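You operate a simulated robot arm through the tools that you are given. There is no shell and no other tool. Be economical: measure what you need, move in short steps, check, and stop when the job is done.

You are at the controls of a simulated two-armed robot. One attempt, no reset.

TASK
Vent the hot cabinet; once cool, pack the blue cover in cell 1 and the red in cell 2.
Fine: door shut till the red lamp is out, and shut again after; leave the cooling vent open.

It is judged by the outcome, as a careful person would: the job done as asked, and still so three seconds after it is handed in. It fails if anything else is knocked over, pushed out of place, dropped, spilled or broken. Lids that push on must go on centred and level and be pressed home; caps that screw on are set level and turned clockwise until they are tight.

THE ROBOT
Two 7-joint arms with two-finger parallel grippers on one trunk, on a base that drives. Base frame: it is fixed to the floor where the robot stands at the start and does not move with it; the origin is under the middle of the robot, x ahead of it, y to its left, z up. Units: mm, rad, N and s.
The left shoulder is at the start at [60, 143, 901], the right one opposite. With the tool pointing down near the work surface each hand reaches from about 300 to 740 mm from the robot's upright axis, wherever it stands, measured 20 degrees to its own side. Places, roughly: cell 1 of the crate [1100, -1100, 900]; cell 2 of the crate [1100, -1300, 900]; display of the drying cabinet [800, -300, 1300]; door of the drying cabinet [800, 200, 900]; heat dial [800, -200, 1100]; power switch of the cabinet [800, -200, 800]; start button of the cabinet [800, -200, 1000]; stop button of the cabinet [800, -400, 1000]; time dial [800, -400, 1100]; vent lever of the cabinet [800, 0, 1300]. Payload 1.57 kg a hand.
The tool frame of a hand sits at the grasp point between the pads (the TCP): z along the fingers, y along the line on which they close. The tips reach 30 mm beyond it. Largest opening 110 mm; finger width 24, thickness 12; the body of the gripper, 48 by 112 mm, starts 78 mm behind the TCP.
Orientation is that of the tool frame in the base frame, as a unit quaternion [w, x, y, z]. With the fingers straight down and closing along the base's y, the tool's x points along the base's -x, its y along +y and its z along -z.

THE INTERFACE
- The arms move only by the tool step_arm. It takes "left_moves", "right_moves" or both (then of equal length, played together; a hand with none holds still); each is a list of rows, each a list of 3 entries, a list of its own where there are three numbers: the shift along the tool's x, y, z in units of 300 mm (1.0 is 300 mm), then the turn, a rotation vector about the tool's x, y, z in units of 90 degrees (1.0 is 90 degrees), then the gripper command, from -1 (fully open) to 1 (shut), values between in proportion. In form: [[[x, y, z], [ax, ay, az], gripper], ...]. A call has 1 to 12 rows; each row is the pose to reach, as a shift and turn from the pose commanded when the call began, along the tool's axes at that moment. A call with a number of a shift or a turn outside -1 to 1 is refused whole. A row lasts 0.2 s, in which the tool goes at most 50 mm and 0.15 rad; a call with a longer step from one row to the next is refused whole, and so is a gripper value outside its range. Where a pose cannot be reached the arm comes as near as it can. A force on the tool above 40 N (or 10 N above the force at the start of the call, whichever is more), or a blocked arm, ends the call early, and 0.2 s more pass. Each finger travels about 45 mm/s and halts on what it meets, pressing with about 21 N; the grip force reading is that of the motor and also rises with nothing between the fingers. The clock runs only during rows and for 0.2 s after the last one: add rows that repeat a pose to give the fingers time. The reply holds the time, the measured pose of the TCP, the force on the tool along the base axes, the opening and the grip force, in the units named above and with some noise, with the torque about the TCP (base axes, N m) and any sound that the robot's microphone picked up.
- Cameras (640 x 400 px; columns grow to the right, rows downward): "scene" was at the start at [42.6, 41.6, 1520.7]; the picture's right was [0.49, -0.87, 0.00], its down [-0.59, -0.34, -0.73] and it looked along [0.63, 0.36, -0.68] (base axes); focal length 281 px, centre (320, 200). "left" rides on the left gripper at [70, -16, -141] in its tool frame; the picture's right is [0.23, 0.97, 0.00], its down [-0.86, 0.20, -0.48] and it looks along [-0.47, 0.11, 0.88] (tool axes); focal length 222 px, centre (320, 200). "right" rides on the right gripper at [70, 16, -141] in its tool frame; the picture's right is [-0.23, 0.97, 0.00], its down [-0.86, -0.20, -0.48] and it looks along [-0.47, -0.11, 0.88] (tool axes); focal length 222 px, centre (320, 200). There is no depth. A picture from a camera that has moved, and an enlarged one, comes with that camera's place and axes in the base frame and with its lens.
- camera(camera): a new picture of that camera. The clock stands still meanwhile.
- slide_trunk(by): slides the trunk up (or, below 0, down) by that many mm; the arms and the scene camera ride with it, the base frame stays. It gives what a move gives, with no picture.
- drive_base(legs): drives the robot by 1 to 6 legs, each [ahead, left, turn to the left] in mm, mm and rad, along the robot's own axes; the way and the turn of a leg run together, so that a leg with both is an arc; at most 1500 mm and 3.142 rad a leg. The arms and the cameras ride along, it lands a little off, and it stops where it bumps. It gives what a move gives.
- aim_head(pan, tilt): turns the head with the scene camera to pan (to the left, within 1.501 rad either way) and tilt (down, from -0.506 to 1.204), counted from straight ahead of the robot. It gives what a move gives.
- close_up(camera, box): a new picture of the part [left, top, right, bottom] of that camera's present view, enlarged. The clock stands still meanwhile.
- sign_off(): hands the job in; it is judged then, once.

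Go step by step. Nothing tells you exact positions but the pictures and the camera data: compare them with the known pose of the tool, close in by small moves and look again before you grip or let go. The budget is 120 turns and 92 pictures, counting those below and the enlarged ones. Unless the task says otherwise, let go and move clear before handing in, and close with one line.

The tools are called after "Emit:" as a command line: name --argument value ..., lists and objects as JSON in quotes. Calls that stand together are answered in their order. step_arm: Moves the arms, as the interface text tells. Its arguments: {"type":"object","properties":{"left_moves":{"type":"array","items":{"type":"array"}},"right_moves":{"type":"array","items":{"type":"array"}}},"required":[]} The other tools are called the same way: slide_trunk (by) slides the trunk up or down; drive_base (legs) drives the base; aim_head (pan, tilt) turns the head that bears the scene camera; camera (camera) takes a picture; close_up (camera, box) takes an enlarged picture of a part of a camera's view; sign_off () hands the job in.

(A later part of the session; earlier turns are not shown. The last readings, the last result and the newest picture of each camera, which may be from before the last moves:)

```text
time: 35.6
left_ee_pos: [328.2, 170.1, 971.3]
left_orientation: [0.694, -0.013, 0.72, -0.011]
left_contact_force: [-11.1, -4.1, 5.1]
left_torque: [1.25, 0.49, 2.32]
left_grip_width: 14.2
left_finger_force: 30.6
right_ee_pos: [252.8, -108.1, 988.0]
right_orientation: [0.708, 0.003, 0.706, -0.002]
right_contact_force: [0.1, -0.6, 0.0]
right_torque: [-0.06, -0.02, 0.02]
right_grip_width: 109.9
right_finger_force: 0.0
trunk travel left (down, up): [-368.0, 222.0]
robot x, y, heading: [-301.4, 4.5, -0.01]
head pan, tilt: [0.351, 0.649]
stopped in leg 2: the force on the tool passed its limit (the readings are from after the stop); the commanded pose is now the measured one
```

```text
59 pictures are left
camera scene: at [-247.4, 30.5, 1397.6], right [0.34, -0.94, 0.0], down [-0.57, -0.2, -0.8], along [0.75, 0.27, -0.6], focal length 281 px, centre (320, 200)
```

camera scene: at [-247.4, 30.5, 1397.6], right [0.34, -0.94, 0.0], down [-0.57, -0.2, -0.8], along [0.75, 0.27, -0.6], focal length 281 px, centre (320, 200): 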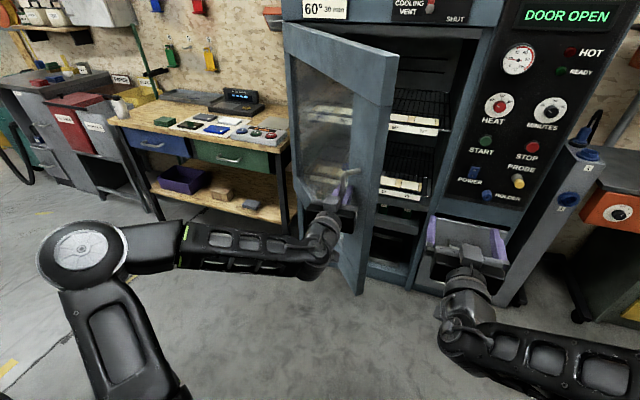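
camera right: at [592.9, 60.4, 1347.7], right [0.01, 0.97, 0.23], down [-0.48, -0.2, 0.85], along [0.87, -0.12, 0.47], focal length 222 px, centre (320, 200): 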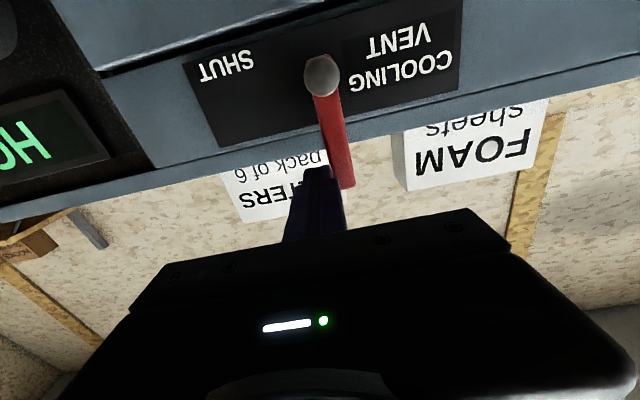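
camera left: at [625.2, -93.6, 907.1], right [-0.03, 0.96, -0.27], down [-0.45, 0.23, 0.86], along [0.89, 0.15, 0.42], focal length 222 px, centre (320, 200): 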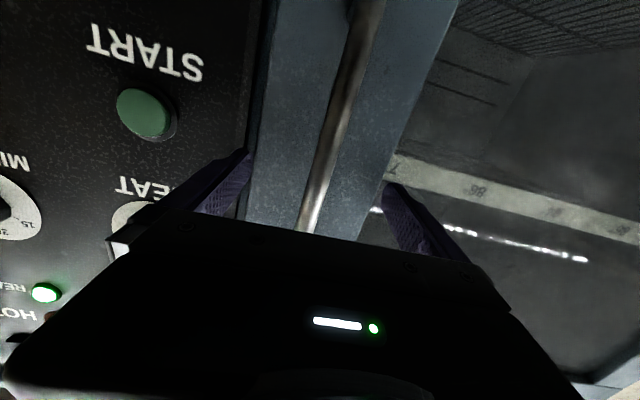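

A finger touched the door at about 50°. I'll ease the grip open slightly and back away from the bar.

Emit:
step_arm --left_moves '[[[0, 0, 0], [0, 0, 0], 0.42], [[0, 0, 0], [0, 0, 0], 0.42], [[0, 0, 0], [0, 0, 0], 0.42]]'

Emit:
drive_base --legs '[[-110, 0, 0]]'

Emit:
camera --camera "scene"

```text
time: 36.4
left_ee_pos: [330.5, 172.7, 971.9]
left_orientation: [0.694, -0.017, 0.72, -0.01]
left_contact_force: [3.3, 6.6, 12.5]
left_torque: [0.45, 0.15, 2.27]
left_grip_width: 25.9
left_finger_force: 0.0
right_ee_pos: [253.9, -106.9, 988.2]
right_orientation: [0.708, 0.003, 0.706, -0.004]
right_contact_force: [-1.1, -0.1, -0.6]
right_torque: [-0.02, 0.04, -0.04]
right_grip_width: 110.0
right_finger_force: 0.0
trunk travel left (down, up): [-368.0, 222.0]
robot x, y, heading: [-299.3, 1.0, -0.004]
head pan, tilt: [0.351, 0.649]
```

```text
time: 37.6
left_ee_pos: [216.9, 174.7, 971.3]
left_orientation: [0.693, -0.017, 0.721, -0.01]
left_contact_force: [-0.7, 0.5, -0.4]
left_torque: [0.01, 0.02, 0.01]
left_grip_width: 32.0
left_finger_force: 0.0
right_ee_pos: [143.6, -103.7, 986.2]
right_orientation: [0.708, 0.001, 0.706, -0.002]
right_contact_force: [0.6, 0.3, -0.1]
right_torque: [-0.01, -0.01, -0.03]
right_grip_width: 110.1
right_finger_force: 0.0
trunk travel left (down, up): [-368.0, 222.0]
robot x, y, heading: [-406.3, 4.0, -0.008]
head pan, tilt: [0.351, 0.649]
```

```text
58 pictures are left
camera scene: at [-357.8, 33.1, 1397.6], right [0.34, -0.94, 0.0], down [-0.57, -0.2, -0.8], along [0.75, 0.27, -0.6], focal length 281 px, centre (320, 200)
```

scene: 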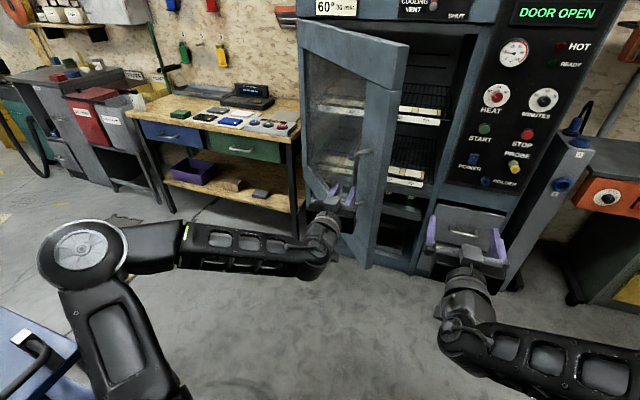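

The handle is released and the door stands at about 50°. I'll tuck the left arm back to its pointing-down pose near the body, so the right hand can push the door from inside.

Emit:
step_arm --left_moves '[[[-0.01, 0.02, -0.07], [0, 0.081, 0], 0.4], [[-0.02, 0.04, -0.14], [0, 0.162, 0], 0.4], [[-0.03, 0.07, -0.2], [0, 0.243, 0], 0.4], [[-0.04, 0.09, -0.27], [0, 0.324, 0], 0.4], [[-0.05, 0.11, -0.34], [0, 0.405, 0], 0.4], [[-0.06, 0.13, -0.4], [0, 0.486, 0], 0.4], [[-0.07, 0.15, -0.47], [0, 0.567, 0], 0.4], [[-0.08, 0.18, -0.54], [0, 0.648, 0], 0.4], [[-0.09, 0.2, -0.6], [0, 0.729, 0], 0.4], [[-0.1, 0.22, -0.67], [0, 0.81, 0], 0.4], [[-0.1, 0.24, -0.73], [0, 0.891, 0], 0.4], [[-0.1, 0.26, -0.78], [0, 0.972, 0], 0.4]]'

Emit:
aim_head --pan 0.1 --tilt 0.6

Emit:
camera --camera "scene"

```text
time: 40.2
left_ee_pos: [7.8, 238.2, 981.8]
left_orientation: [0.066, -0.005, 0.998, -0.019]
left_contact_force: [-0.5, 0.9, -0.2]
left_torque: [0.02, 0.0, 0.0]
left_grip_width: 32.8
left_finger_force: 0.1
left hand out of reach, approached as far as the arm can: row 11, 12
right_ee_pos: [142.5, -104.6, 987.8]
right_orientation: [0.707, 0.002, 0.707, -0.002]
right_contact_force: [0.2, 0.5, -0.7]
right_torque: [0.0, -0.03, 0.01]
right_grip_width: 109.8
right_finger_force: 0.0
trunk travel left (down, up): [-368.0, 222.0]
robot x, y, heading: [-407.6, 3.6, -0.002]
head pan, tilt: [0.351, 0.649]
```

```text
time: 41.0
left_ee_pos: [6.2, 239.7, 982.8]
left_orientation: [0.068, -0.005, 0.997, -0.02]
left_contact_force: [0.2, -0.1, -0.4]
left_torque: [-0.01, 0.01, -0.04]
left_grip_width: 32.9
left_finger_force: 0.1
right_ee_pos: [142.7, -104.7, 986.9]
right_orientation: [0.707, 0.001, 0.707, -0.002]
right_contact_force: [-0.2, 0.4, 0.0]
right_torque: [0.02, 0.0, -0.01]
right_grip_width: 109.9
right_finger_force: 0.1
trunk travel left (down, up): [-368.0, 222.0]
robot x, y, heading: [-410.2, 3.3, -0.002]
head pan, tilt: [0.099, 0.6]
```

```text
57 pictures are left
camera scene: at [-350.7, 12.0, 1401.8], right [0.09, -1.0, 0.0], down [-0.56, -0.05, -0.82], along [0.82, 0.08, -0.57], focal length 281 px, centre (320, 200)
```

scene: 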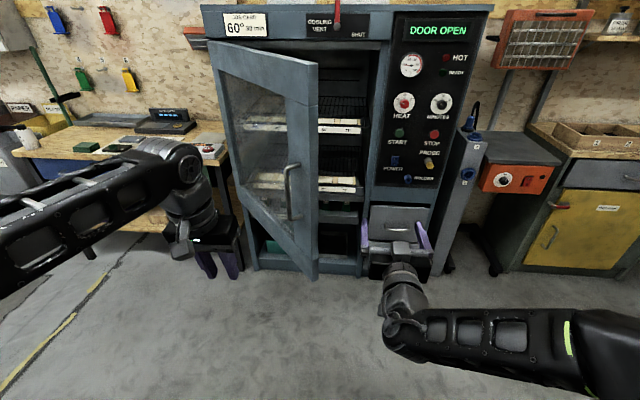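

The left arm is tucked. I'll bring the robot to the right, turned 45° left, so the right hand (fingers shut) gets inside the open door's edge.

Emit:
step_arm --right_moves '[[[0, 0, 0], [0, 0, 0], 0], [[0, 0, 0], [0, 0, 0], 1], [[0, 0, 0], [0, 0, 0], 1], [[0, 0, 0], [0, 0, 0], 1], [[0, 0, 0], [0, 0, 0], 1], [[0, 0, 0], [0, 0, 0], 1]]'

Emit:
drive_base --legs '[[0, -383, 0], [390, 0, 0], [0, 0, 0.785]]'

Emit:
camera --camera "scene"

```text
time: 42.4
left_ee_pos: [5.8, 240.1, 982.1]
left_orientation: [0.068, -0.006, 0.997, -0.019]
left_contact_force: [-0.3, -1.1, 0.3]
left_torque: [0.03, -0.03, 0.0]
left_grip_width: 33.1
left_finger_force: 0.1
right_ee_pos: [143.0, -104.2, 986.5]
right_orientation: [0.707, 0.001, 0.707, -0.002]
right_contact_force: [-1.0, -0.2, -0.8]
right_torque: [0.03, 0.02, 0.01]
right_grip_width: 0.0
right_finger_force: 7.1
trunk travel left (down, up): [-368.0, 222.0]
robot x, y, heading: [-410.2, 2.6, -0.006]
head pan, tilt: [0.099, 0.6]
```

```text
time: 49.0
left_ee_pos: [94.5, 84.1, 982.1]
left_orientation: [0.069, -0.398, 0.915, 0.009]
left_contact_force: [-0.1, -0.9, -0.1]
left_torque: [0.02, 0.0, 0.01]
left_grip_width: 33.1
left_finger_force: 0.1
right_ee_pos: [438.2, -53.5, 986.7]
right_orientation: [0.65, -0.277, 0.65, 0.277]
right_contact_force: [-0.5, -0.5, -0.1]
right_torque: [-0.01, 0.01, 0.0]
right_grip_width: 0.2
right_finger_force: 21.1
trunk travel left (down, up): [-368.0, 222.0]
robot x, y, heading: [-19.8, -379.5, 0.803]
head pan, tilt: [0.099, 0.6]
```

```text
56 pictures are left
camera scene: at [14.8, -331.6, 1401.8], right [0.79, -0.62, 0.0], down [-0.35, -0.44, -0.83], along [0.51, 0.65, -0.56], focal length 281 px, centre (320, 200)
```

scene: 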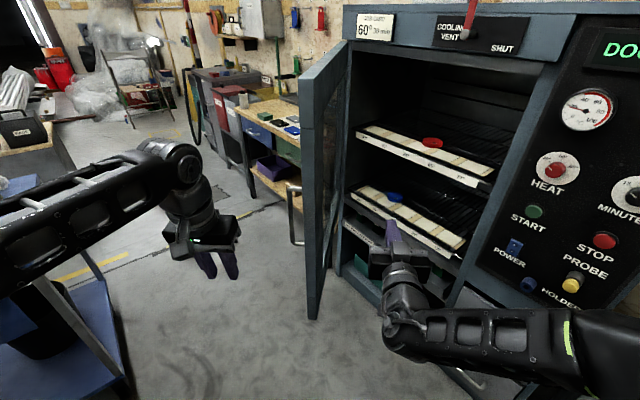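

I can see both covers: red on the upper shelf, blue on the lower. I'll advance the right hand inside the door, and look left to check the blue trolley near the left elbow.

Emit:
drive_base --legs '[[180, 0, 0]]'

Emit:
aim_head --pan 0.9 --tilt 0.8

Emit:
camera --camera "scene"

```text
time: 50.5
left_ee_pos: [220.4, 215.7, 982.3]
left_orientation: [0.069, -0.398, 0.915, 0.008]
left_contact_force: [-0.3, 0.2, -0.1]
left_torque: [-0.04, -0.01, 0.01]
left_grip_width: 33.0
left_finger_force: 0.0
right_ee_pos: [565.3, 78.3, 987.1]
right_orientation: [0.65, -0.277, 0.65, 0.277]
right_contact_force: [0.0, 0.6, 0.7]
right_torque: [-0.02, -0.01, 0.01]
right_grip_width: 0.0
right_finger_force: 20.4
trunk travel left (down, up): [-368.0, 222.0]
robot x, y, heading: [104.0, -250.5, 0.805]
head pan, tilt: [0.099, 0.6]
```

```text
time: 51.6
left_ee_pos: [220.5, 215.9, 980.6]
left_orientation: [0.07, -0.398, 0.915, 0.009]
left_contact_force: [1.6, -0.1, -0.6]
left_torque: [0.0, 0.02, 0.01]
left_grip_width: 33.0
left_finger_force: 0.1
right_ee_pos: [565.4, 77.6, 987.5]
right_orientation: [0.65, -0.277, 0.651, 0.277]
right_contact_force: [-0.1, -0.4, -0.5]
right_torque: [0.0, -0.01, 0.04]
right_grip_width: 0.0
right_finger_force: 21.2
trunk travel left (down, up): [-368.0, 222.0]
robot x, y, heading: [105.1, -247.9, 0.805]
head pan, tilt: [0.901, 0.799]
```

```text
55 pictures are left
camera scene: at [75.5, -190.1, 1384.9], right [0.99, 0.13, 0.0], down [0.1, -0.71, -0.7], along [-0.09, 0.69, -0.72], focal length 281 px, centre (320, 200)
```

scene: 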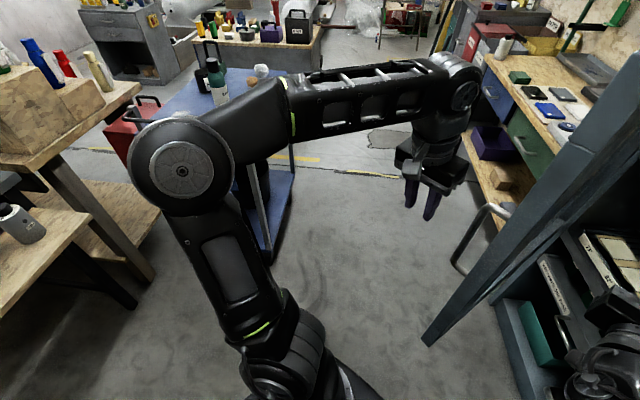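

A trolley with bottles stands to the left, so I'll limit the driving and push the door mostly with the right arm, sweeping left.

Emit:
step_arm --right_moves '[[[0, 0.1, 0.04], [0, 0, 0], 1], [[0, 0.2, 0.08], [0, 0, 0], 1], [[0, 0.3, 0.12], [0, 0, 0], 1], [[0, 0.4, 0.16], [0, 0, 0], 1], [[0, 0.5, 0.2], [0, 0, 0], 1], [[0, 0.58, 0.24], [0, 0, 0], 1], [[0, 0.66, 0.28], [0, 0, 0], 1], [[0, 0.74, 0.32], [0, 0, 0], 1], [[0, 0.8, 0.34], [0, 0, 0], 1]]'

Emit:
aim_head --pan 0.3 --tilt 0.7

Emit:
camera --camera "scene"

```text
time: 53.2
left_ee_pos: [215.7, 223.1, 981.4]
left_orientation: [0.07, -0.407, 0.911, 0.014]
left_contact_force: [-3.0, 0.0, -1.4]
left_torque: [-0.05, -0.22, -0.15]
left_grip_width: 33.1
left_finger_force: 0.0
right_ee_pos: [484.9, 266.7, 986.2]
right_orientation: [0.653, -0.272, 0.652, 0.272]
right_contact_force: [0.6, -3.8, 0.3]
right_torque: [0.11, 0.0, 0.38]
right_grip_width: 0.0
right_finger_force: 20.7
trunk travel left (down, up): [-368.0, 222.0]
robot x, y, heading: [105.2, -247.4, 0.805]
head pan, tilt: [0.901, 0.799]
stopped in row 8 (right hand): the force on the tool passed its limit (the readings are from after the stop); the commanded pose is now the measured one
```

```text
time: 54.2
left_ee_pos: [214.9, 222.8, 981.1]
left_orientation: [0.07, -0.407, 0.911, 0.013]
left_contact_force: [-5.1, 3.3, -2.8]
left_torque: [-0.12, -0.32, -0.12]
left_grip_width: 33.1
left_finger_force: 0.2
right_ee_pos: [484.4, 266.7, 984.8]
right_orientation: [0.653, -0.273, 0.652, 0.272]
right_contact_force: [3.7, -5.4, -0.1]
right_torque: [0.15, 0.09, 0.64]
right_grip_width: 0.0
right_finger_force: 20.8
trunk travel left (down, up): [-368.0, 222.0]
robot x, y, heading: [108.6, -246.6, 0.806]
head pan, tilt: [0.3, 0.7]
```

```text
54 pictures are left
camera scene: at [124.2, -194.3, 1393.1], right [0.89, -0.45, 0.0], down [-0.29, -0.58, -0.76], along [0.34, 0.68, -0.64], focal length 281 px, centre (320, 200)
```

scene: 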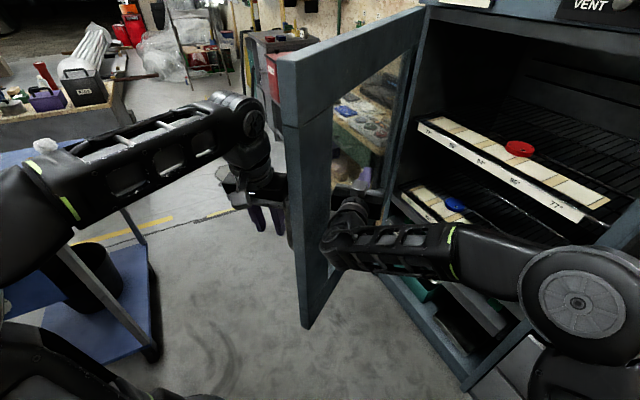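

The door handle met the left hand. I'll draw the left hand back and left first, then continue pushing.

Emit:
step_arm --left_moves '[[[0.06, 0.06, 0], [0, 0, 0], 0.4], [[0.12, 0.12, 0], [0, 0, 0], 0.4], [[0.18, 0.18, 0], [0, 0, 0], 0.4], [[0.22, 0.25, 0], [0, 0, 0], 0.4], [[0.22, 0.35, 0], [0, 0, 0], 0.4]]'

Emit:
step_arm --right_moves '[[[0, 0.07, 0.03], [0, 0, 0], 1], [[0, 0.14, 0.06], [0, 0, 0], 1], [[0, 0.21, 0.09], [0, 0, 0], 1], [[0, 0.28, 0.12], [0, 0, 0], 1]]'

Emit:
camera --camera "scene"

```text
time: 55.5
left_ee_pos: [121.4, 262.3, 940.0]
left_orientation: [0.07, -0.406, 0.911, 0.014]
left_contact_force: [0.6, -0.6, -0.1]
left_torque: [-0.01, 0.02, 0.0]
left_grip_width: 32.8
left_finger_force: 0.1
left hand out of reach, approached as far as the arm can: row 1, 2, 3, 4, 5
right_ee_pos: [483.9, 268.2, 985.0]
right_orientation: [0.653, -0.273, 0.652, 0.272]
right_contact_force: [-0.7, -0.1, 0.1]
right_torque: [0.02, -0.01, 0.0]
right_grip_width: 0.0
right_finger_force: 20.8
trunk travel left (down, up): [-368.0, 222.0]
robot x, y, heading: [108.3, -250.8, 0.81]
head pan, tilt: [0.3, 0.7]
```

```text
time: 56.5
left_ee_pos: [120.9, 261.4, 938.9]
left_orientation: [0.069, -0.406, 0.911, 0.013]
left_contact_force: [0.9, 0.7, -0.4]
left_torque: [0.02, -0.01, 0.01]
left_grip_width: 33.2
left_finger_force: 0.1
right_ee_pos: [449.9, 352.2, 986.1]
right_orientation: [0.653, -0.273, 0.652, 0.272]
right_contact_force: [-0.1, 0.0, 0.8]
right_torque: [0.0, 0.04, 0.02]
right_grip_width: 0.0
right_finger_force: 20.8
trunk travel left (down, up): [-368.0, 222.0]
robot x, y, heading: [106.5, -250.8, 0.804]
head pan, tilt: [0.3, 0.7]
```

```text
53 pictures are left
camera scene: at [124.1, -193.9, 1393.1], right [0.89, -0.45, 0.0], down [-0.29, -0.58, -0.76], along [0.34, 0.68, -0.64], focal length 281 px, centre (320, 200)
```

scene: 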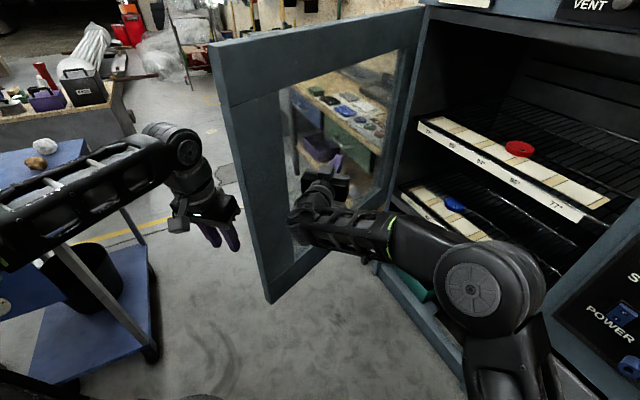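

The door is near 75°. I'll drive ahead 130 mm to push it on to about 90°.

Emit:
drive_base --legs '[[130, 0, 0]]'

Emit:
camera --camera "scene"

```text
time: 57.4
left_ee_pos: [147.4, 291.9, 939.5]
left_orientation: [0.062, -0.409, 0.91, 0.012]
left_contact_force: [-0.2, 0.9, 0.1]
left_torque: [0.02, 0.0, 0.02]
left_grip_width: 33.0
left_finger_force: 0.0
right_ee_pos: [482.5, 383.7, 985.0]
right_orientation: [0.652, -0.274, 0.652, 0.272]
right_contact_force: [0.0, 0.0, -0.4]
right_torque: [-0.05, 0.0, 0.0]
right_grip_width: 0.1
right_finger_force: 20.6
trunk travel left (down, up): [-368.0, 222.0]
robot x, y, heading: [140.3, -219.2, 0.806]
head pan, tilt: [0.3, 0.7]
stopped in leg 1: the force on the tool passed its limit (the readings are from after the stop); the commanded pose is now the measured one
```

```text
52 pictures are left
camera scene: at [155.7, -161.8, 1393.1], right [0.89, -0.45, 0.0], down [-0.29, -0.58, -0.77], along [0.34, 0.68, -0.64], focal length 281 px, centre (320, 200)
```

scene: 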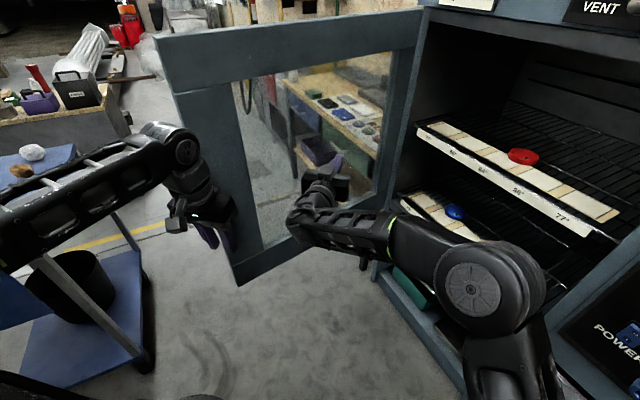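

The drive stopped on contact force, but the door keeps moving. I'll continue with gentle arm strokes.

Emit:
step_arm --right_moves '[[[0, 0.03, 0.04], [0, 0, 0], 1], [[0, 0.06, 0.08], [0, 0, 0], 1], [[0, 0.09, 0.12], [0, 0, 0], 1], [[0, 0.12, 0.16], [0, 0, 0], 1], [[0, 0.15, 0.2], [0, 0, 0], 1], [[0, 0.18, 0.24], [0, 0, 0], 1], [[0, 0.21, 0.28], [0, 0, 0], 1], [[0, 0.24, 0.32], [0, 0, 0], 1]]'

Emit:
camera --camera "scene"

```text
time: 59.2
left_ee_pos: [146.0, 291.7, 938.5]
left_orientation: [0.061, -0.41, 0.91, 0.011]
left_contact_force: [0.3, 0.5, 0.2]
left_torque: [0.02, 0.0, -0.01]
left_grip_width: 33.0
left_finger_force: 0.1
right_ee_pos: [496.3, 503.9, 984.4]
right_orientation: [0.653, -0.273, 0.653, 0.271]
right_contact_force: [0.1, 0.9, 0.2]
right_torque: [-0.03, 0.0, 0.02]
right_grip_width: 0.2
right_finger_force: 21.4
trunk travel left (down, up): [-368.0, 222.0]
robot x, y, heading: [137.1, -216.2, 0.804]
head pan, tilt: [0.3, 0.7]
```

```text
51 pictures are left
camera scene: at [155.6, -161.0, 1393.1], right [0.89, -0.45, 0.0], down [-0.29, -0.58, -0.76], along [0.34, 0.68, -0.64], focal length 281 px, centre (320, 200)
```

scene: 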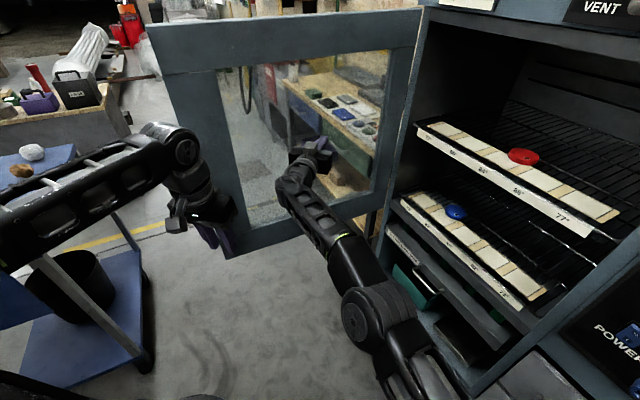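

The door is now about 90–95° open. I compute the red cover at about [982, 198, 975] and the blue at [953, 304, 684]. I'll draw the right hand back while pitching it 45° down, then raise the trunk for the upper shelf.

Emit:
step_arm --right_moves '[[[0, -0.1, -0.06], [0, 0.06, 0], 1], [[0, -0.2, -0.12], [0, 0.12, 0], 1], [[0, -0.3, -0.19], [0, 0.18, 0], 1], [[0, -0.4, -0.25], [0, 0.25, 0], 1], [[0, -0.5, -0.31], [0, 0.31, 0], 1], [[0, -0.6, -0.37], [0, 0.37, 0], 1], [[0, -0.7, -0.44], [0, 0.43, 0], -1], [[0, -0.8, -0.5], [0, 0.5, 0], -1], [[0, -0.8, -0.5], [0, 0.5, 0], -1], [[0, -0.8, -0.5], [0, 0.5, 0], -1]]'

Emit:
slide_trunk --by 200

Emit:
camera --camera "scene"

```text
time: 61.4
left_ee_pos: [146.1, 292.6, 940.1]
left_orientation: [0.061, -0.41, 0.91, 0.011]
left_contact_force: [-0.4, -0.3, -0.8]
left_torque: [-0.02, 0.0, -0.01]
left_grip_width: 33.0
left_finger_force: 0.1
right_ee_pos: [564.7, 228.0, 985.6]
right_orientation: [0.352, -0.356, 0.853, 0.146]
right_contact_force: [-1.1, 0.4, 1.4]
right_torque: [0.01, 0.02, 0.0]
right_grip_width: 86.0
right_finger_force: 0.1
trunk travel left (down, up): [-368.0, 222.0]
robot x, y, heading: [136.9, -215.6, 0.807]
head pan, tilt: [0.3, 0.7]
```

```text
time: 63.6
left_ee_pos: [147.9, 292.2, 1138.4]
left_orientation: [0.062, -0.41, 0.91, 0.013]
left_contact_force: [0.6, 0.7, 0.3]
left_torque: [-0.01, -0.03, 0.01]
left_grip_width: 32.9
left_finger_force: 0.1
right_ee_pos: [563.1, 228.6, 1185.2]
right_orientation: [0.354, -0.355, 0.853, 0.146]
right_contact_force: [-0.6, -0.6, -0.7]
right_torque: [0.03, -0.02, 0.0]
right_grip_width: 110.1
right_finger_force: 0.0
trunk travel left (down, up): [-568.0, 22.0]
robot x, y, heading: [136.7, -213.8, 0.806]
head pan, tilt: [0.3, 0.7]
```

```text
50 pictures are left
camera scene: at [155.6, -161.5, 1593.1], right [0.89, -0.45, 0.0], down [-0.29, -0.58, -0.76], along [0.34, 0.68, -0.64], focal length 281 px, centre (320, 200)
```

scene: 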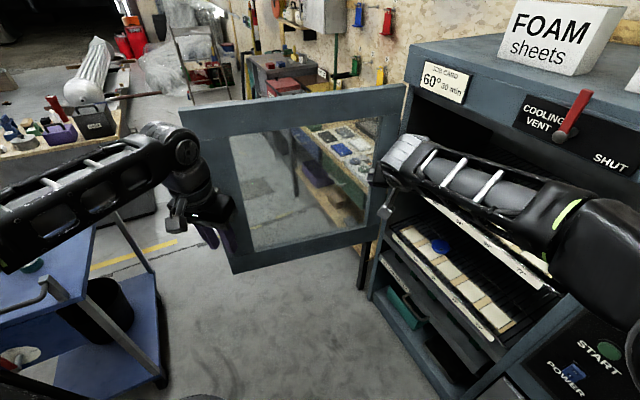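

I'll turn the robot 0.2 rad right, bring the right hand in front of the upper shelf opening, pitched about 55° down, and look with the hand camera.

Emit:
drive_base --legs '[[0, 0, -0.2], [30, 0, 0]]'

Emit:
step_arm --right_moves '[[[0.056, -0.05, 0.024], [0, 0.02, 0], -1], [[0.112, -0.1, 0.047], [0, 0.04, 0], -1], [[0.168, -0.15, 0.071], [0, 0.06, 0], -1], [[0.224, -0.2, 0.095], [0, 0.08, 0], -1], [[0.28, -0.25, 0.118], [0, 0.09, 0], -1], [[0.336, -0.3, 0.142], [0, 0.1, 0], -1], [[0.392, -0.36, 0.165], [0, 0.11, 0], -1], [[0.448, -0.407, 0.189], [0, 0.11, 0], -1]]'

Emit:
aim_head --pan 0.0 --tilt 0.7

Emit:
camera --camera "scene"

Emit:
camera --camera "right"

```text
time: 65.2
left_ee_pos: [273.7, 298.4, 1138.3]
left_orientation: [0.062, -0.318, 0.946, 0.005]
left_contact_force: [-0.1, 0.0, -1.0]
left_torque: [-0.08, 0.07, 0.0]
left_grip_width: 33.0
left_finger_force: 0.1
right_ee_pos: [669.2, 152.9, 1185.1]
right_orientation: [0.366, -0.27, 0.884, 0.11]
right_contact_force: [0.5, 0.2, -0.8]
right_torque: [0.03, -0.02, 0.05]
right_grip_width: 109.9
right_finger_force: 0.0
trunk travel left (down, up): [-568.0, 22.0]
robot x, y, heading: [162.3, -200.5, 0.606]
head pan, tilt: [0.3, 0.7]
```

```text
time: 67.0
left_ee_pos: [272.1, 296.9, 1139.3]
left_orientation: [0.063, -0.318, 0.946, 0.005]
left_contact_force: [-0.5, 0.6, 0.7]
left_torque: [0.02, -0.02, 0.0]
left_grip_width: 33.0
left_finger_force: 0.1
right_ee_pos: [689.6, 18.5, 1050.4]
right_orientation: [0.288, -0.278, 0.912, 0.087]
right_contact_force: [0.2, 0.2, 0.8]
right_torque: [-0.03, 0.0, 0.0]
right_grip_width: 110.1
right_finger_force: 0.1
trunk travel left (down, up): [-568.0, 22.0]
robot x, y, heading: [162.1, -199.4, 0.606]
head pan, tilt: [0.3, 0.7]
```

```text
time: 67.8
left_ee_pos: [270.4, 297.7, 1139.1]
left_orientation: [0.063, -0.318, 0.946, 0.005]
left_contact_force: [0.2, -0.2, 0.0]
left_torque: [0.01, 0.02, 0.02]
left_grip_width: 32.9
left_finger_force: 0.1
right_ee_pos: [690.0, 20.6, 1048.9]
right_orientation: [0.289, -0.277, 0.912, 0.086]
right_contact_force: [-0.1, -0.2, -0.5]
right_torque: [0.04, -0.02, 0.0]
right_grip_width: 110.0
right_finger_force: 0.1
trunk travel left (down, up): [-568.0, 22.0]
robot x, y, heading: [156.8, -202.8, 0.605]
head pan, tilt: [0.0, 0.7]
```

```text
49 pictures are left
camera scene: at [207.7, -167.9, 1593.2], right [0.57, -0.82, 0.0], down [-0.53, -0.37, -0.76], along [0.63, 0.44, -0.64], focal length 281 px, centre (320, 200)
```

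scene: 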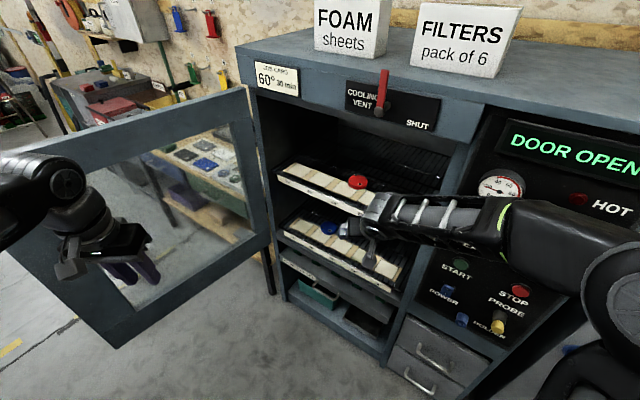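

```text
48 pictures are left
camera right: at [565.8, -43.6, 1125.2], right [-0.39, 0.91, 0.13], down [0.46, 0.07, 0.88], along [0.8, 0.4, -0.45], focal length 222 px, centre (320, 200)
```

right: 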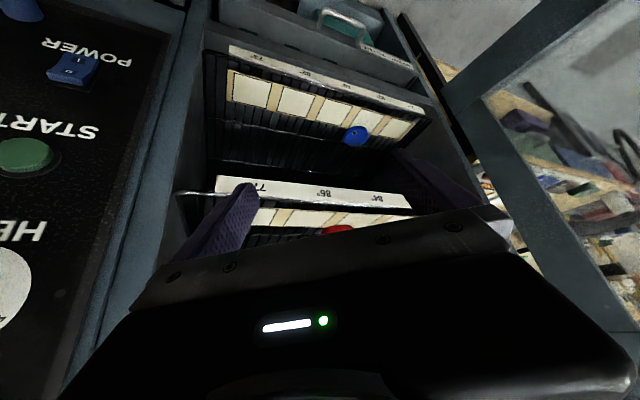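

The view confirms the red cover at about [982, 199, 970]. I'll zoom in to judge its size and the free space around it.

Emit:
close_up --camera "scene" --box '[270, 140, 430, 240]'

```text
4.00 times, centred on (350, 190) of scene
camera zoom: at [207.7, -167.9, 1593.2], right [0.57, -0.82, 0.0], down [-0.53, -0.37, -0.76], along [0.63, 0.44, -0.64], focal length 1123 px, centre (200, 240)
```

zoom: 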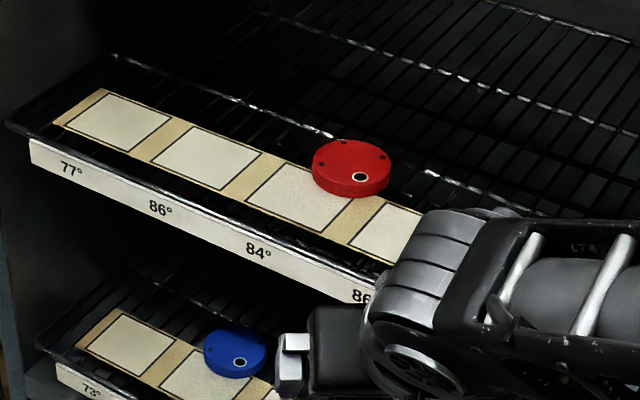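

The covers are discs about 70 mm wide and 20 mm tall. To keep the right elbow off the control panel, I'll stand a little back and left, and reach with a straighter arm; first the drive, then extension to a hover short of the red cover.

Emit:
drive_base --legs '[[74, 49, 0]]'

Emit:
step_arm --right_moves '[[[-0.08, -0.03, 0.05], [0, 0, 0], -1], [[-0.16, -0.06, 0.1], [0, 0, 0], -1], [[-0.24, -0.09, 0.15], [0, 0, 0], -1], [[-0.32, -0.12, 0.21], [0, 0, 0], -1], [[-0.4, -0.16, 0.26], [0, 0, 0], -1], [[-0.46, -0.19, 0.31], [0, 0, 0], -1]]'

Emit:
camera --camera "scene"

Emit:
camera --camera "right"

```text
time: 68.9
left_ee_pos: [305.8, 381.8, 1138.9]
left_orientation: [0.063, -0.317, 0.946, 0.005]
left_contact_force: [0.3, 0.6, 0.0]
left_torque: [-0.06, 0.02, -0.02]
left_grip_width: 33.0
left_finger_force: 0.1
right_ee_pos: [723.1, 104.2, 1049.6]
right_orientation: [0.289, -0.276, 0.913, 0.085]
right_contact_force: [0.0, 0.7, 0.0]
right_torque: [0.0, -0.01, -0.01]
right_grip_width: 109.8
right_finger_force: 0.0
trunk travel left (down, up): [-568.0, 22.0]
robot x, y, heading: [194.4, -112.7, 0.604]
head pan, tilt: [0.0, 0.7]
```

```text
time: 70.3
left_ee_pos: [304.5, 380.4, 1139.0]
left_orientation: [0.063, -0.318, 0.946, 0.006]
left_contact_force: [0.2, 0.2, 0.4]
left_torque: [0.03, 0.04, 0.01]
left_grip_width: 33.0
left_finger_force: 0.2
right_ee_pos: [893.8, 148.4, 1051.7]
right_orientation: [0.289, -0.277, 0.912, 0.086]
right_contact_force: [0.0, 0.5, 0.3]
right_torque: [-0.03, 0.0, -0.02]
right_grip_width: 109.8
right_finger_force: 0.1
trunk travel left (down, up): [-568.0, 22.0]
robot x, y, heading: [197.3, -119.2, 0.606]
head pan, tilt: [0.0, 0.7]
```

```text
46 pictures are left
camera scene: at [241.9, -84.3, 1593.1], right [0.57, -0.82, 0.0], down [-0.53, -0.37, -0.76], along [0.63, 0.43, -0.64], focal length 281 px, centre (320, 200)
```

scene: 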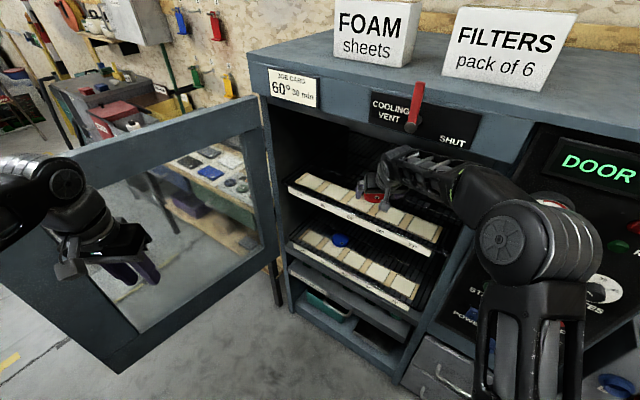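

```text
45 pictures are left
camera right: at [770.2, 84.9, 1127.7], right [-0.39, 0.91, 0.13], down [0.46, 0.07, 0.88], along [0.8, 0.4, -0.45], focal length 222 px, centre (320, 200)
```

right: 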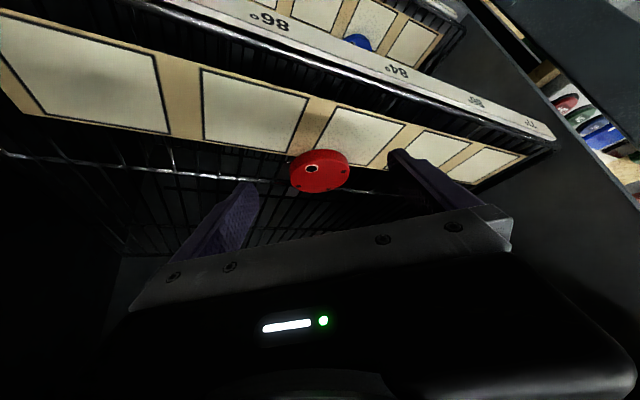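

The red cover is centred between the fingers. I'll descend along the finger direction to just above grasp height and look.

Emit:
step_arm --right_moves '[[[-0.033, -0.006, 0.068], [0, 0, 0], -1], [[-0.067, -0.012, 0.137], [0, 0, 0], -1], [[-0.1, -0.018, 0.205], [0, 0, 0], -1], [[-0.133, -0.025, 0.273], [0, 0, 0], -1]]'

Emit:
camera --camera "right"

Emit:
close_up --camera "scene" --box '[320, 140, 440, 215]'

```text
time: 71.3
left_ee_pos: [306.0, 381.1, 1139.7]
left_orientation: [0.063, -0.317, 0.946, 0.005]
left_contact_force: [0.1, 0.3, -1.0]
left_torque: [0.0, -0.01, 0.01]
left_grip_width: 32.9
left_finger_force: 0.0
right_ee_pos: [964.2, 188.1, 1007.5]
right_orientation: [0.287, -0.277, 0.913, 0.086]
right_contact_force: [0.3, 1.1, -0.2]
right_torque: [-0.02, -0.02, -0.02]
right_grip_width: 110.0
right_finger_force: 0.0
trunk travel left (down, up): [-568.0, 22.0]
robot x, y, heading: [195.6, -118.3, 0.603]
head pan, tilt: [0.0, 0.7]
```

```text
44 pictures are left
camera right: at [840.1, 123.7, 1083.2], right [-0.39, 0.91, 0.13], down [0.46, 0.07, 0.88], along [0.8, 0.4, -0.45], focal length 222 px, centre (320, 200)
```

right: 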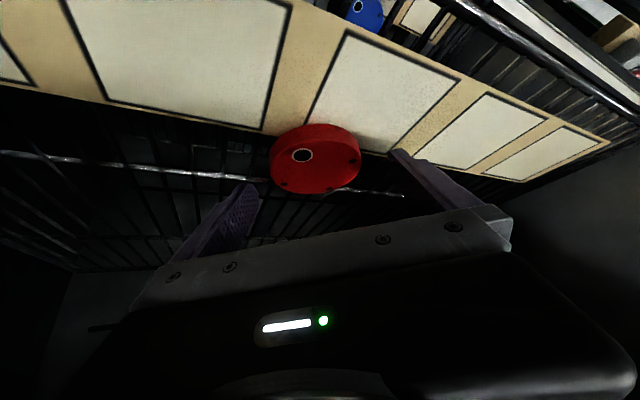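

```text
5.33 times, centred on (380, 178) of scene
camera zoom: at [241.9, -84.2, 1593.1], right [0.57, -0.82, 0.0], down [-0.53, -0.37, -0.76], along [0.63, 0.43, -0.64], focal length 1497 px, centre (0, 320)
```

zoom: 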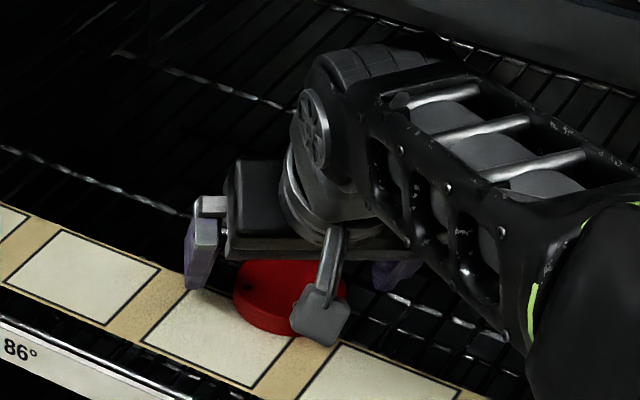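

Size change between views puts the red cover at about [972, 191, 970], diameter 74. I'll lower 13 mm with a small backward shift and close the fingers.

Emit:
step_arm --right_moves '[[[0.022, -0.004, 0.01], [0, 0, 0], -1], [[0.045, -0.007, 0.021], [0, 0, 0], -1], [[0.045, -0.007, 0.021], [0, 0, 0], 0.2], [[0.045, -0.007, 0.021], [0, 0, 0], 0.6], [[0.045, -0.007, 0.021], [0, 0, 0], 1], [[0.045, -0.007, 0.021], [0, 0, 0], 1], [[0.045, -0.007, 0.021], [0, 0, 0], 1]]'

Emit:
camera --camera "right"

```text
time: 72.9
left_ee_pos: [300.9, 379.5, 1140.3]
left_orientation: [0.064, -0.317, 0.946, 0.006]
left_contact_force: [0.0, 0.0, -0.6]
left_torque: [-0.01, 0.03, 0.01]
left_grip_width: 33.2
left_finger_force: 0.2
right_ee_pos: [955.9, 183.4, 1001.9]
right_orientation: [0.292, -0.278, 0.911, 0.088]
right_contact_force: [-8.8, 6.9, 29.5]
right_torque: [1.34, 0.77, 0.23]
right_grip_width: 71.3
right_finger_force: 20.9
trunk travel left (down, up): [-568.0, 22.0]
robot x, y, heading: [191.2, -115.4, 0.603]
head pan, tilt: [0.0, 0.7]
```

```text
42 pictures are left
camera right: at [831.9, 118.8, 1075.4], right [-0.39, 0.91, 0.13], down [0.46, 0.07, 0.89], along [0.8, 0.4, -0.44], focal length 222 px, centre (320, 200)
```

right: 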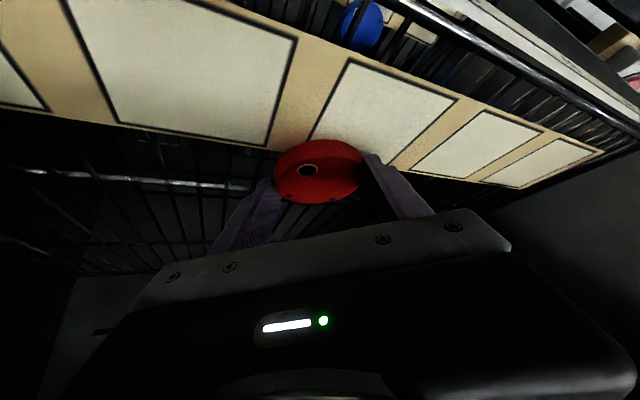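

The cover is gripped at 71 mm, with the tips lightly touching the shelf. I lift it straight up 40 mm and look.

Emit:
step_arm --right_moves '[[[-0.02, 0, -0.03], [0, 0, 0], 1], [[-0.04, 0, -0.06], [0, 0, 0], 1], [[-0.06, 0, -0.085], [0, 0, 0], 1], [[-0.08, 0, -0.115], [0, 0, 0], 1]]'

Emit:
camera --camera "right"

```text
time: 73.9
left_ee_pos: [306.1, 380.4, 1138.2]
left_orientation: [0.062, -0.317, 0.946, 0.006]
left_contact_force: [-0.7, 0.0, 0.4]
left_torque: [-0.03, 0.0, 0.05]
left_grip_width: 32.9
left_finger_force: 0.1
right_ee_pos: [957.1, 179.5, 1029.7]
right_orientation: [0.284, -0.278, 0.914, 0.084]
right_contact_force: [0.5, 0.7, -2.7]
right_torque: [0.0, 0.1, -0.01]
right_grip_width: 70.9
right_finger_force: 21.3
trunk travel left (down, up): [-568.0, 22.0]
robot x, y, heading: [196.2, -119.4, 0.608]
head pan, tilt: [0.0, 0.7]
```

```text
41 pictures are left
camera right: at [833.9, 116.0, 1106.2], right [-0.39, 0.91, 0.12], down [0.47, 0.08, 0.88], along [0.79, 0.4, -0.46], focal length 222 px, centre (320, 200)
```

right: 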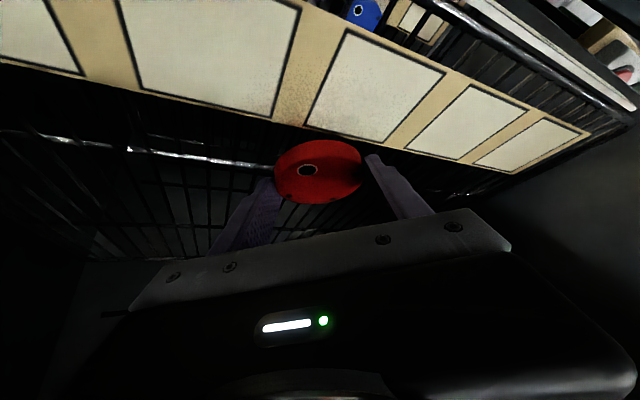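

Red is held securely. I back out of the cabinet, turn to face forward well clear of the panel, then drive right toward the crate bench and look.

Emit:
drive_base --legs '[[-450, 0, 0], [0, 0, -0.605], [0, -600, 0]]'

Emit:
aim_head --pan -0.2 --tilt 0.55

Emit:
camera --camera "scene"

```text
time: 81.2
left_ee_pos: [200.4, -623.0, 1139.4]
left_orientation: [0.061, -0.031, 0.998, -0.012]
left_contact_force: [-0.3, -1.0, -0.2]
left_torque: [0.0, 0.03, 0.02]
left_grip_width: 32.8
left_finger_force: 0.1
right_ee_pos: [633.6, -1149.8, 1036.4]
right_orientation: [0.301, -0.004, 0.954, 0.001]
right_contact_force: [1.0, 0.0, -3.1]
right_torque: [0.02, 0.03, 0.0]
right_grip_width: 71.0
right_finger_force: 20.9
trunk travel left (down, up): [-568.0, 22.0]
robot x, y, heading: [-165.2, -977.7, 0.022]
head pan, tilt: [0.0, 0.7]
```

```text
time: 82.0
left_ee_pos: [201.6, -622.5, 1138.5]
left_orientation: [0.062, -0.03, 0.998, -0.013]
left_contact_force: [-0.3, 0.7, 0.2]
left_torque: [-0.02, 0.01, 0.0]
left_grip_width: 33.0
left_finger_force: 0.2
right_ee_pos: [633.2, -1149.0, 1037.1]
right_orientation: [0.301, -0.003, 0.954, -0.001]
right_contact_force: [-0.6, 0.2, -2.4]
right_torque: [0.0, 0.04, -0.02]
right_grip_width: 70.7
right_finger_force: 20.8
trunk travel left (down, up): [-568.0, 22.0]
robot x, y, heading: [-165.9, -977.4, 0.019]
head pan, tilt: [-0.201, 0.55]
```

```text
40 pictures are left
camera scene: at [-106.6, -992.3, 1606.2], right [-0.18, -0.98, 0.0], down [-0.51, 0.09, -0.85], along [0.84, -0.15, -0.52], focal length 281 px, centre (320, 200)
```

scene: 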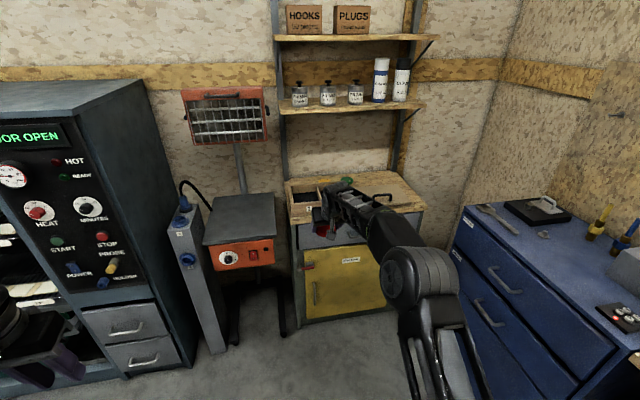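

The crate is behind the hand in this view. I'll zoom in and also use the hand camera.

Emit:
close_up --camera "scene" --box '[270, 160, 430, 260]'

Emit:
camera --camera "right"

```text
4.00 times, centred on (350, 210) of scene
camera zoom: at [-106.6, -992.3, 1606.2], right [-0.18, -0.98, 0.0], down [-0.51, 0.09, -0.85], along [0.84, -0.15, -0.52], focal length 1123 px, centre (200, 160)
```

zoom: 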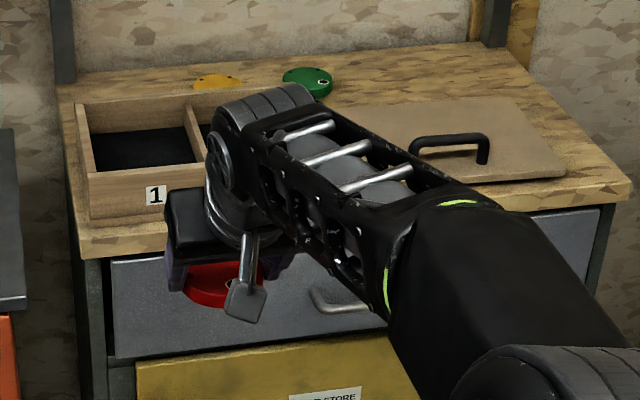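

```text
38 pictures are left
camera right: at [496.1, -1134.2, 1112.1], right [0.18, 0.98, 0.13], down [0.43, -0.2, 0.88], along [0.89, -0.11, -0.45], focal length 222 px, centre (320, 200)
```

right: 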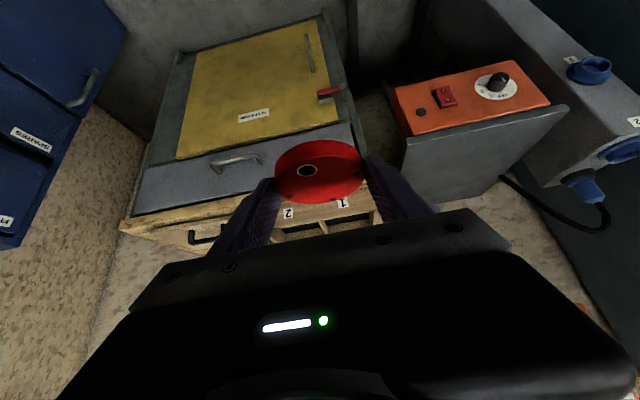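

Triangulating the labels puts the crate front at x≈975, its walls z 861–930, cell 1 centred at about [1056, -1137] and cell 2 at [1056, -1277]. I'll drive most of the way toward cell 2 with the cover high above the walls.

Emit:
drive_base --legs '[[0, -134, -0.02], [330, 0, 0]]'

Emit:
camera --camera "right"

Emit:
camera --camera "scene"

```text
time: 85.0
left_ee_pos: [535.1, -765.8, 1138.3]
left_orientation: [0.061, -0.021, 0.998, -0.014]
left_contact_force: [-0.2, 0.0, 0.5]
left_torque: [0.01, 0.02, 0.01]
left_grip_width: 33.1
left_finger_force: 0.1
right_ee_pos: [958.2, -1301.0, 1035.9]
right_orientation: [0.3, 0.006, 0.954, -0.004]
right_contact_force: [1.3, 0.1, -3.2]
right_torque: [-0.01, 0.06, 0.03]
right_grip_width: 70.7
right_finger_force: 21.1
trunk travel left (down, up): [-568.0, 22.0]
robot x, y, heading: [162.0, -1113.0, -0.001]
head pan, tilt: [-0.201, 0.55]
```

```text
37 pictures are left
camera right: at [820.7, -1282.4, 1111.6], right [0.2, 0.97, 0.13], down [0.42, -0.2, 0.88], along [0.88, -0.12, -0.45], focal length 222 px, centre (320, 200)
```

right: 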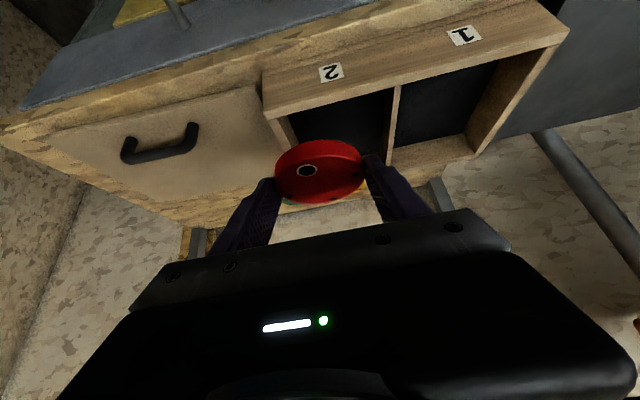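

```text
36 pictures are left
camera scene: at [221.3, -1128.9, 1606.2], right [-0.2, -0.98, 0.0], down [-0.51, 0.1, -0.85], along [0.83, -0.17, -0.52], focal length 281 px, centre (320, 200)
```

scene: 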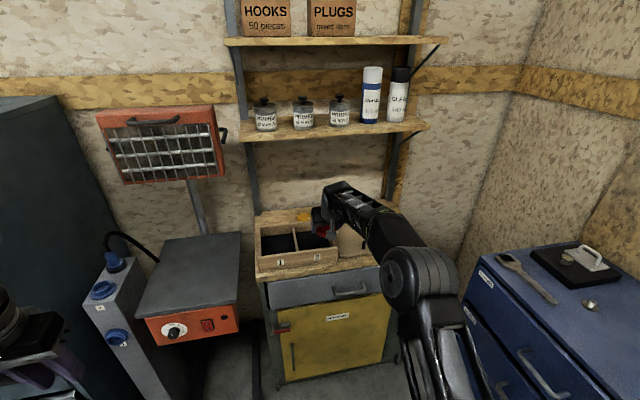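

The hand camera confirms cell 2 centred near [1056, -1276]. I'll drive the last 81 mm ahead and 25 left, then lower 90 mm and check.

Emit:
drive_base --legs '[[81, 25, 0]]'

Emit:
step_arm --right_moves '[[[0.04, 0, 0.06], [0, 0, 0], 1], [[0.08, 0, 0.12], [0, 0, 0], 1], [[0.13, 0, 0.18], [0, 0, 0], 1], [[0.155, 0, 0.222], [0, 0, 0], 1], [[0.155, 0, 0.222], [0, 0, 0], 1]]'

Emit:
camera --camera "right"

Emit:
close_up --camera "scene" --box '[220, 170, 380, 270]'

```text
time: 86.1
left_ee_pos: [614.7, -739.4, 1138.2]
left_orientation: [0.062, -0.021, 0.998, -0.013]
left_contact_force: [0.9, 0.7, -0.1]
left_torque: [-0.01, 0.04, 0.02]
left_grip_width: 33.1
left_finger_force: 0.0
right_ee_pos: [1037.5, -1275.0, 1036.5]
right_orientation: [0.299, 0.006, 0.954, -0.003]
right_contact_force: [1.1, -0.1, -3.8]
right_torque: [-0.02, 0.03, 0.01]
right_grip_width: 70.9
right_finger_force: 21.1
trunk travel left (down, up): [-568.0, 22.0]
robot x, y, heading: [238.5, -1086.3, 0.001]
head pan, tilt: [-0.201, 0.55]
```

```text
time: 87.3
left_ee_pos: [614.4, -739.9, 1138.1]
left_orientation: [0.062, -0.02, 0.998, -0.014]
left_contact_force: [-0.4, -0.2, -0.2]
left_torque: [0.0, 0.01, 0.01]
left_grip_width: 33.2
left_finger_force: 0.0
right_ee_pos: [1035.8, -1278.0, 955.1]
right_orientation: [0.301, 0.006, 0.954, -0.003]
right_contact_force: [0.3, -0.6, -2.7]
right_torque: [-0.03, 0.01, 0.0]
right_grip_width: 70.8
right_finger_force: 21.3
trunk travel left (down, up): [-568.0, 22.0]
robot x, y, heading: [239.5, -1093.2, 0.001]
head pan, tilt: [-0.201, 0.55]
```

```text
35 pictures are left
camera right: at [898.2, -1258.8, 1031.2], right [0.2, 0.97, 0.13], down [0.42, -0.2, 0.88], along [0.88, -0.12, -0.45], focal length 222 px, centre (320, 200)
```

right: 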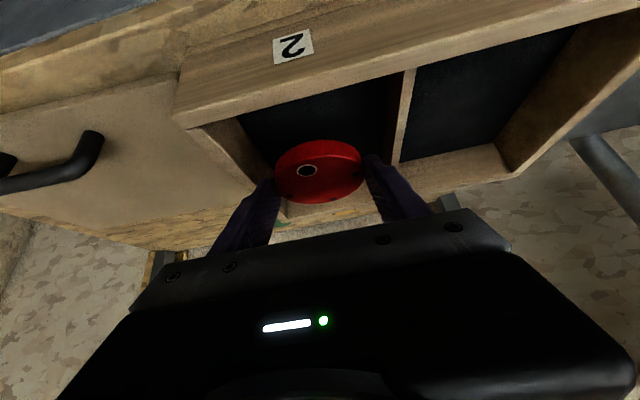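

```text
4.00 times, centred on (300, 220) of scene
camera zoom: at [298.8, -1103.7, 1606.3], right [-0.2, -0.98, 0.0], down [-0.51, 0.1, -0.85], along [0.84, -0.17, -0.52], focal length 1123 px, centre (400, 120)
```

zoom: 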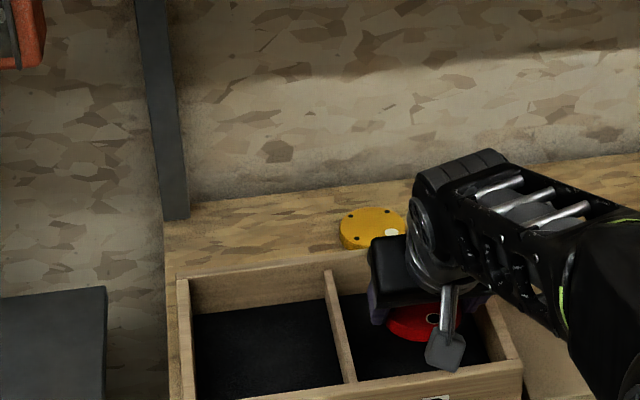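

The cover is over cell 2 with room all round. The cell's black floor may be as high as z≈890, so I'll lower in small steps and watch the force.

Emit:
step_arm --right_moves '[[[0.014, 0, 0.021], [0, 0, 0], 1], [[0.029, 0, 0.041], [0, 0, 0], 1], [[0.043, 0, 0.061], [0, 0, 0], 1], [[0.043, 0, 0.061], [0, 0, 0], 1]]'

```text
time: 88.3
left_ee_pos: [612.7, -739.8, 1137.6]
left_orientation: [0.061, -0.021, 0.998, -0.013]
left_contact_force: [-0.6, 0.5, 0.0]
left_torque: [-0.01, 0.0, 0.02]
left_grip_width: 32.9
left_finger_force: 0.1
right_ee_pos: [1036.1, -1276.4, 933.4]
right_orientation: [0.301, 0.007, 0.954, -0.004]
right_contact_force: [0.4, 0.2, -2.8]
right_torque: [-0.01, 0.0, -0.01]
right_grip_width: 70.7
right_finger_force: 21.1
trunk travel left (down, up): [-568.0, 22.0]
robot x, y, heading: [242.7, -1086.5, 0.005]
head pan, tilt: [-0.201, 0.55]
```

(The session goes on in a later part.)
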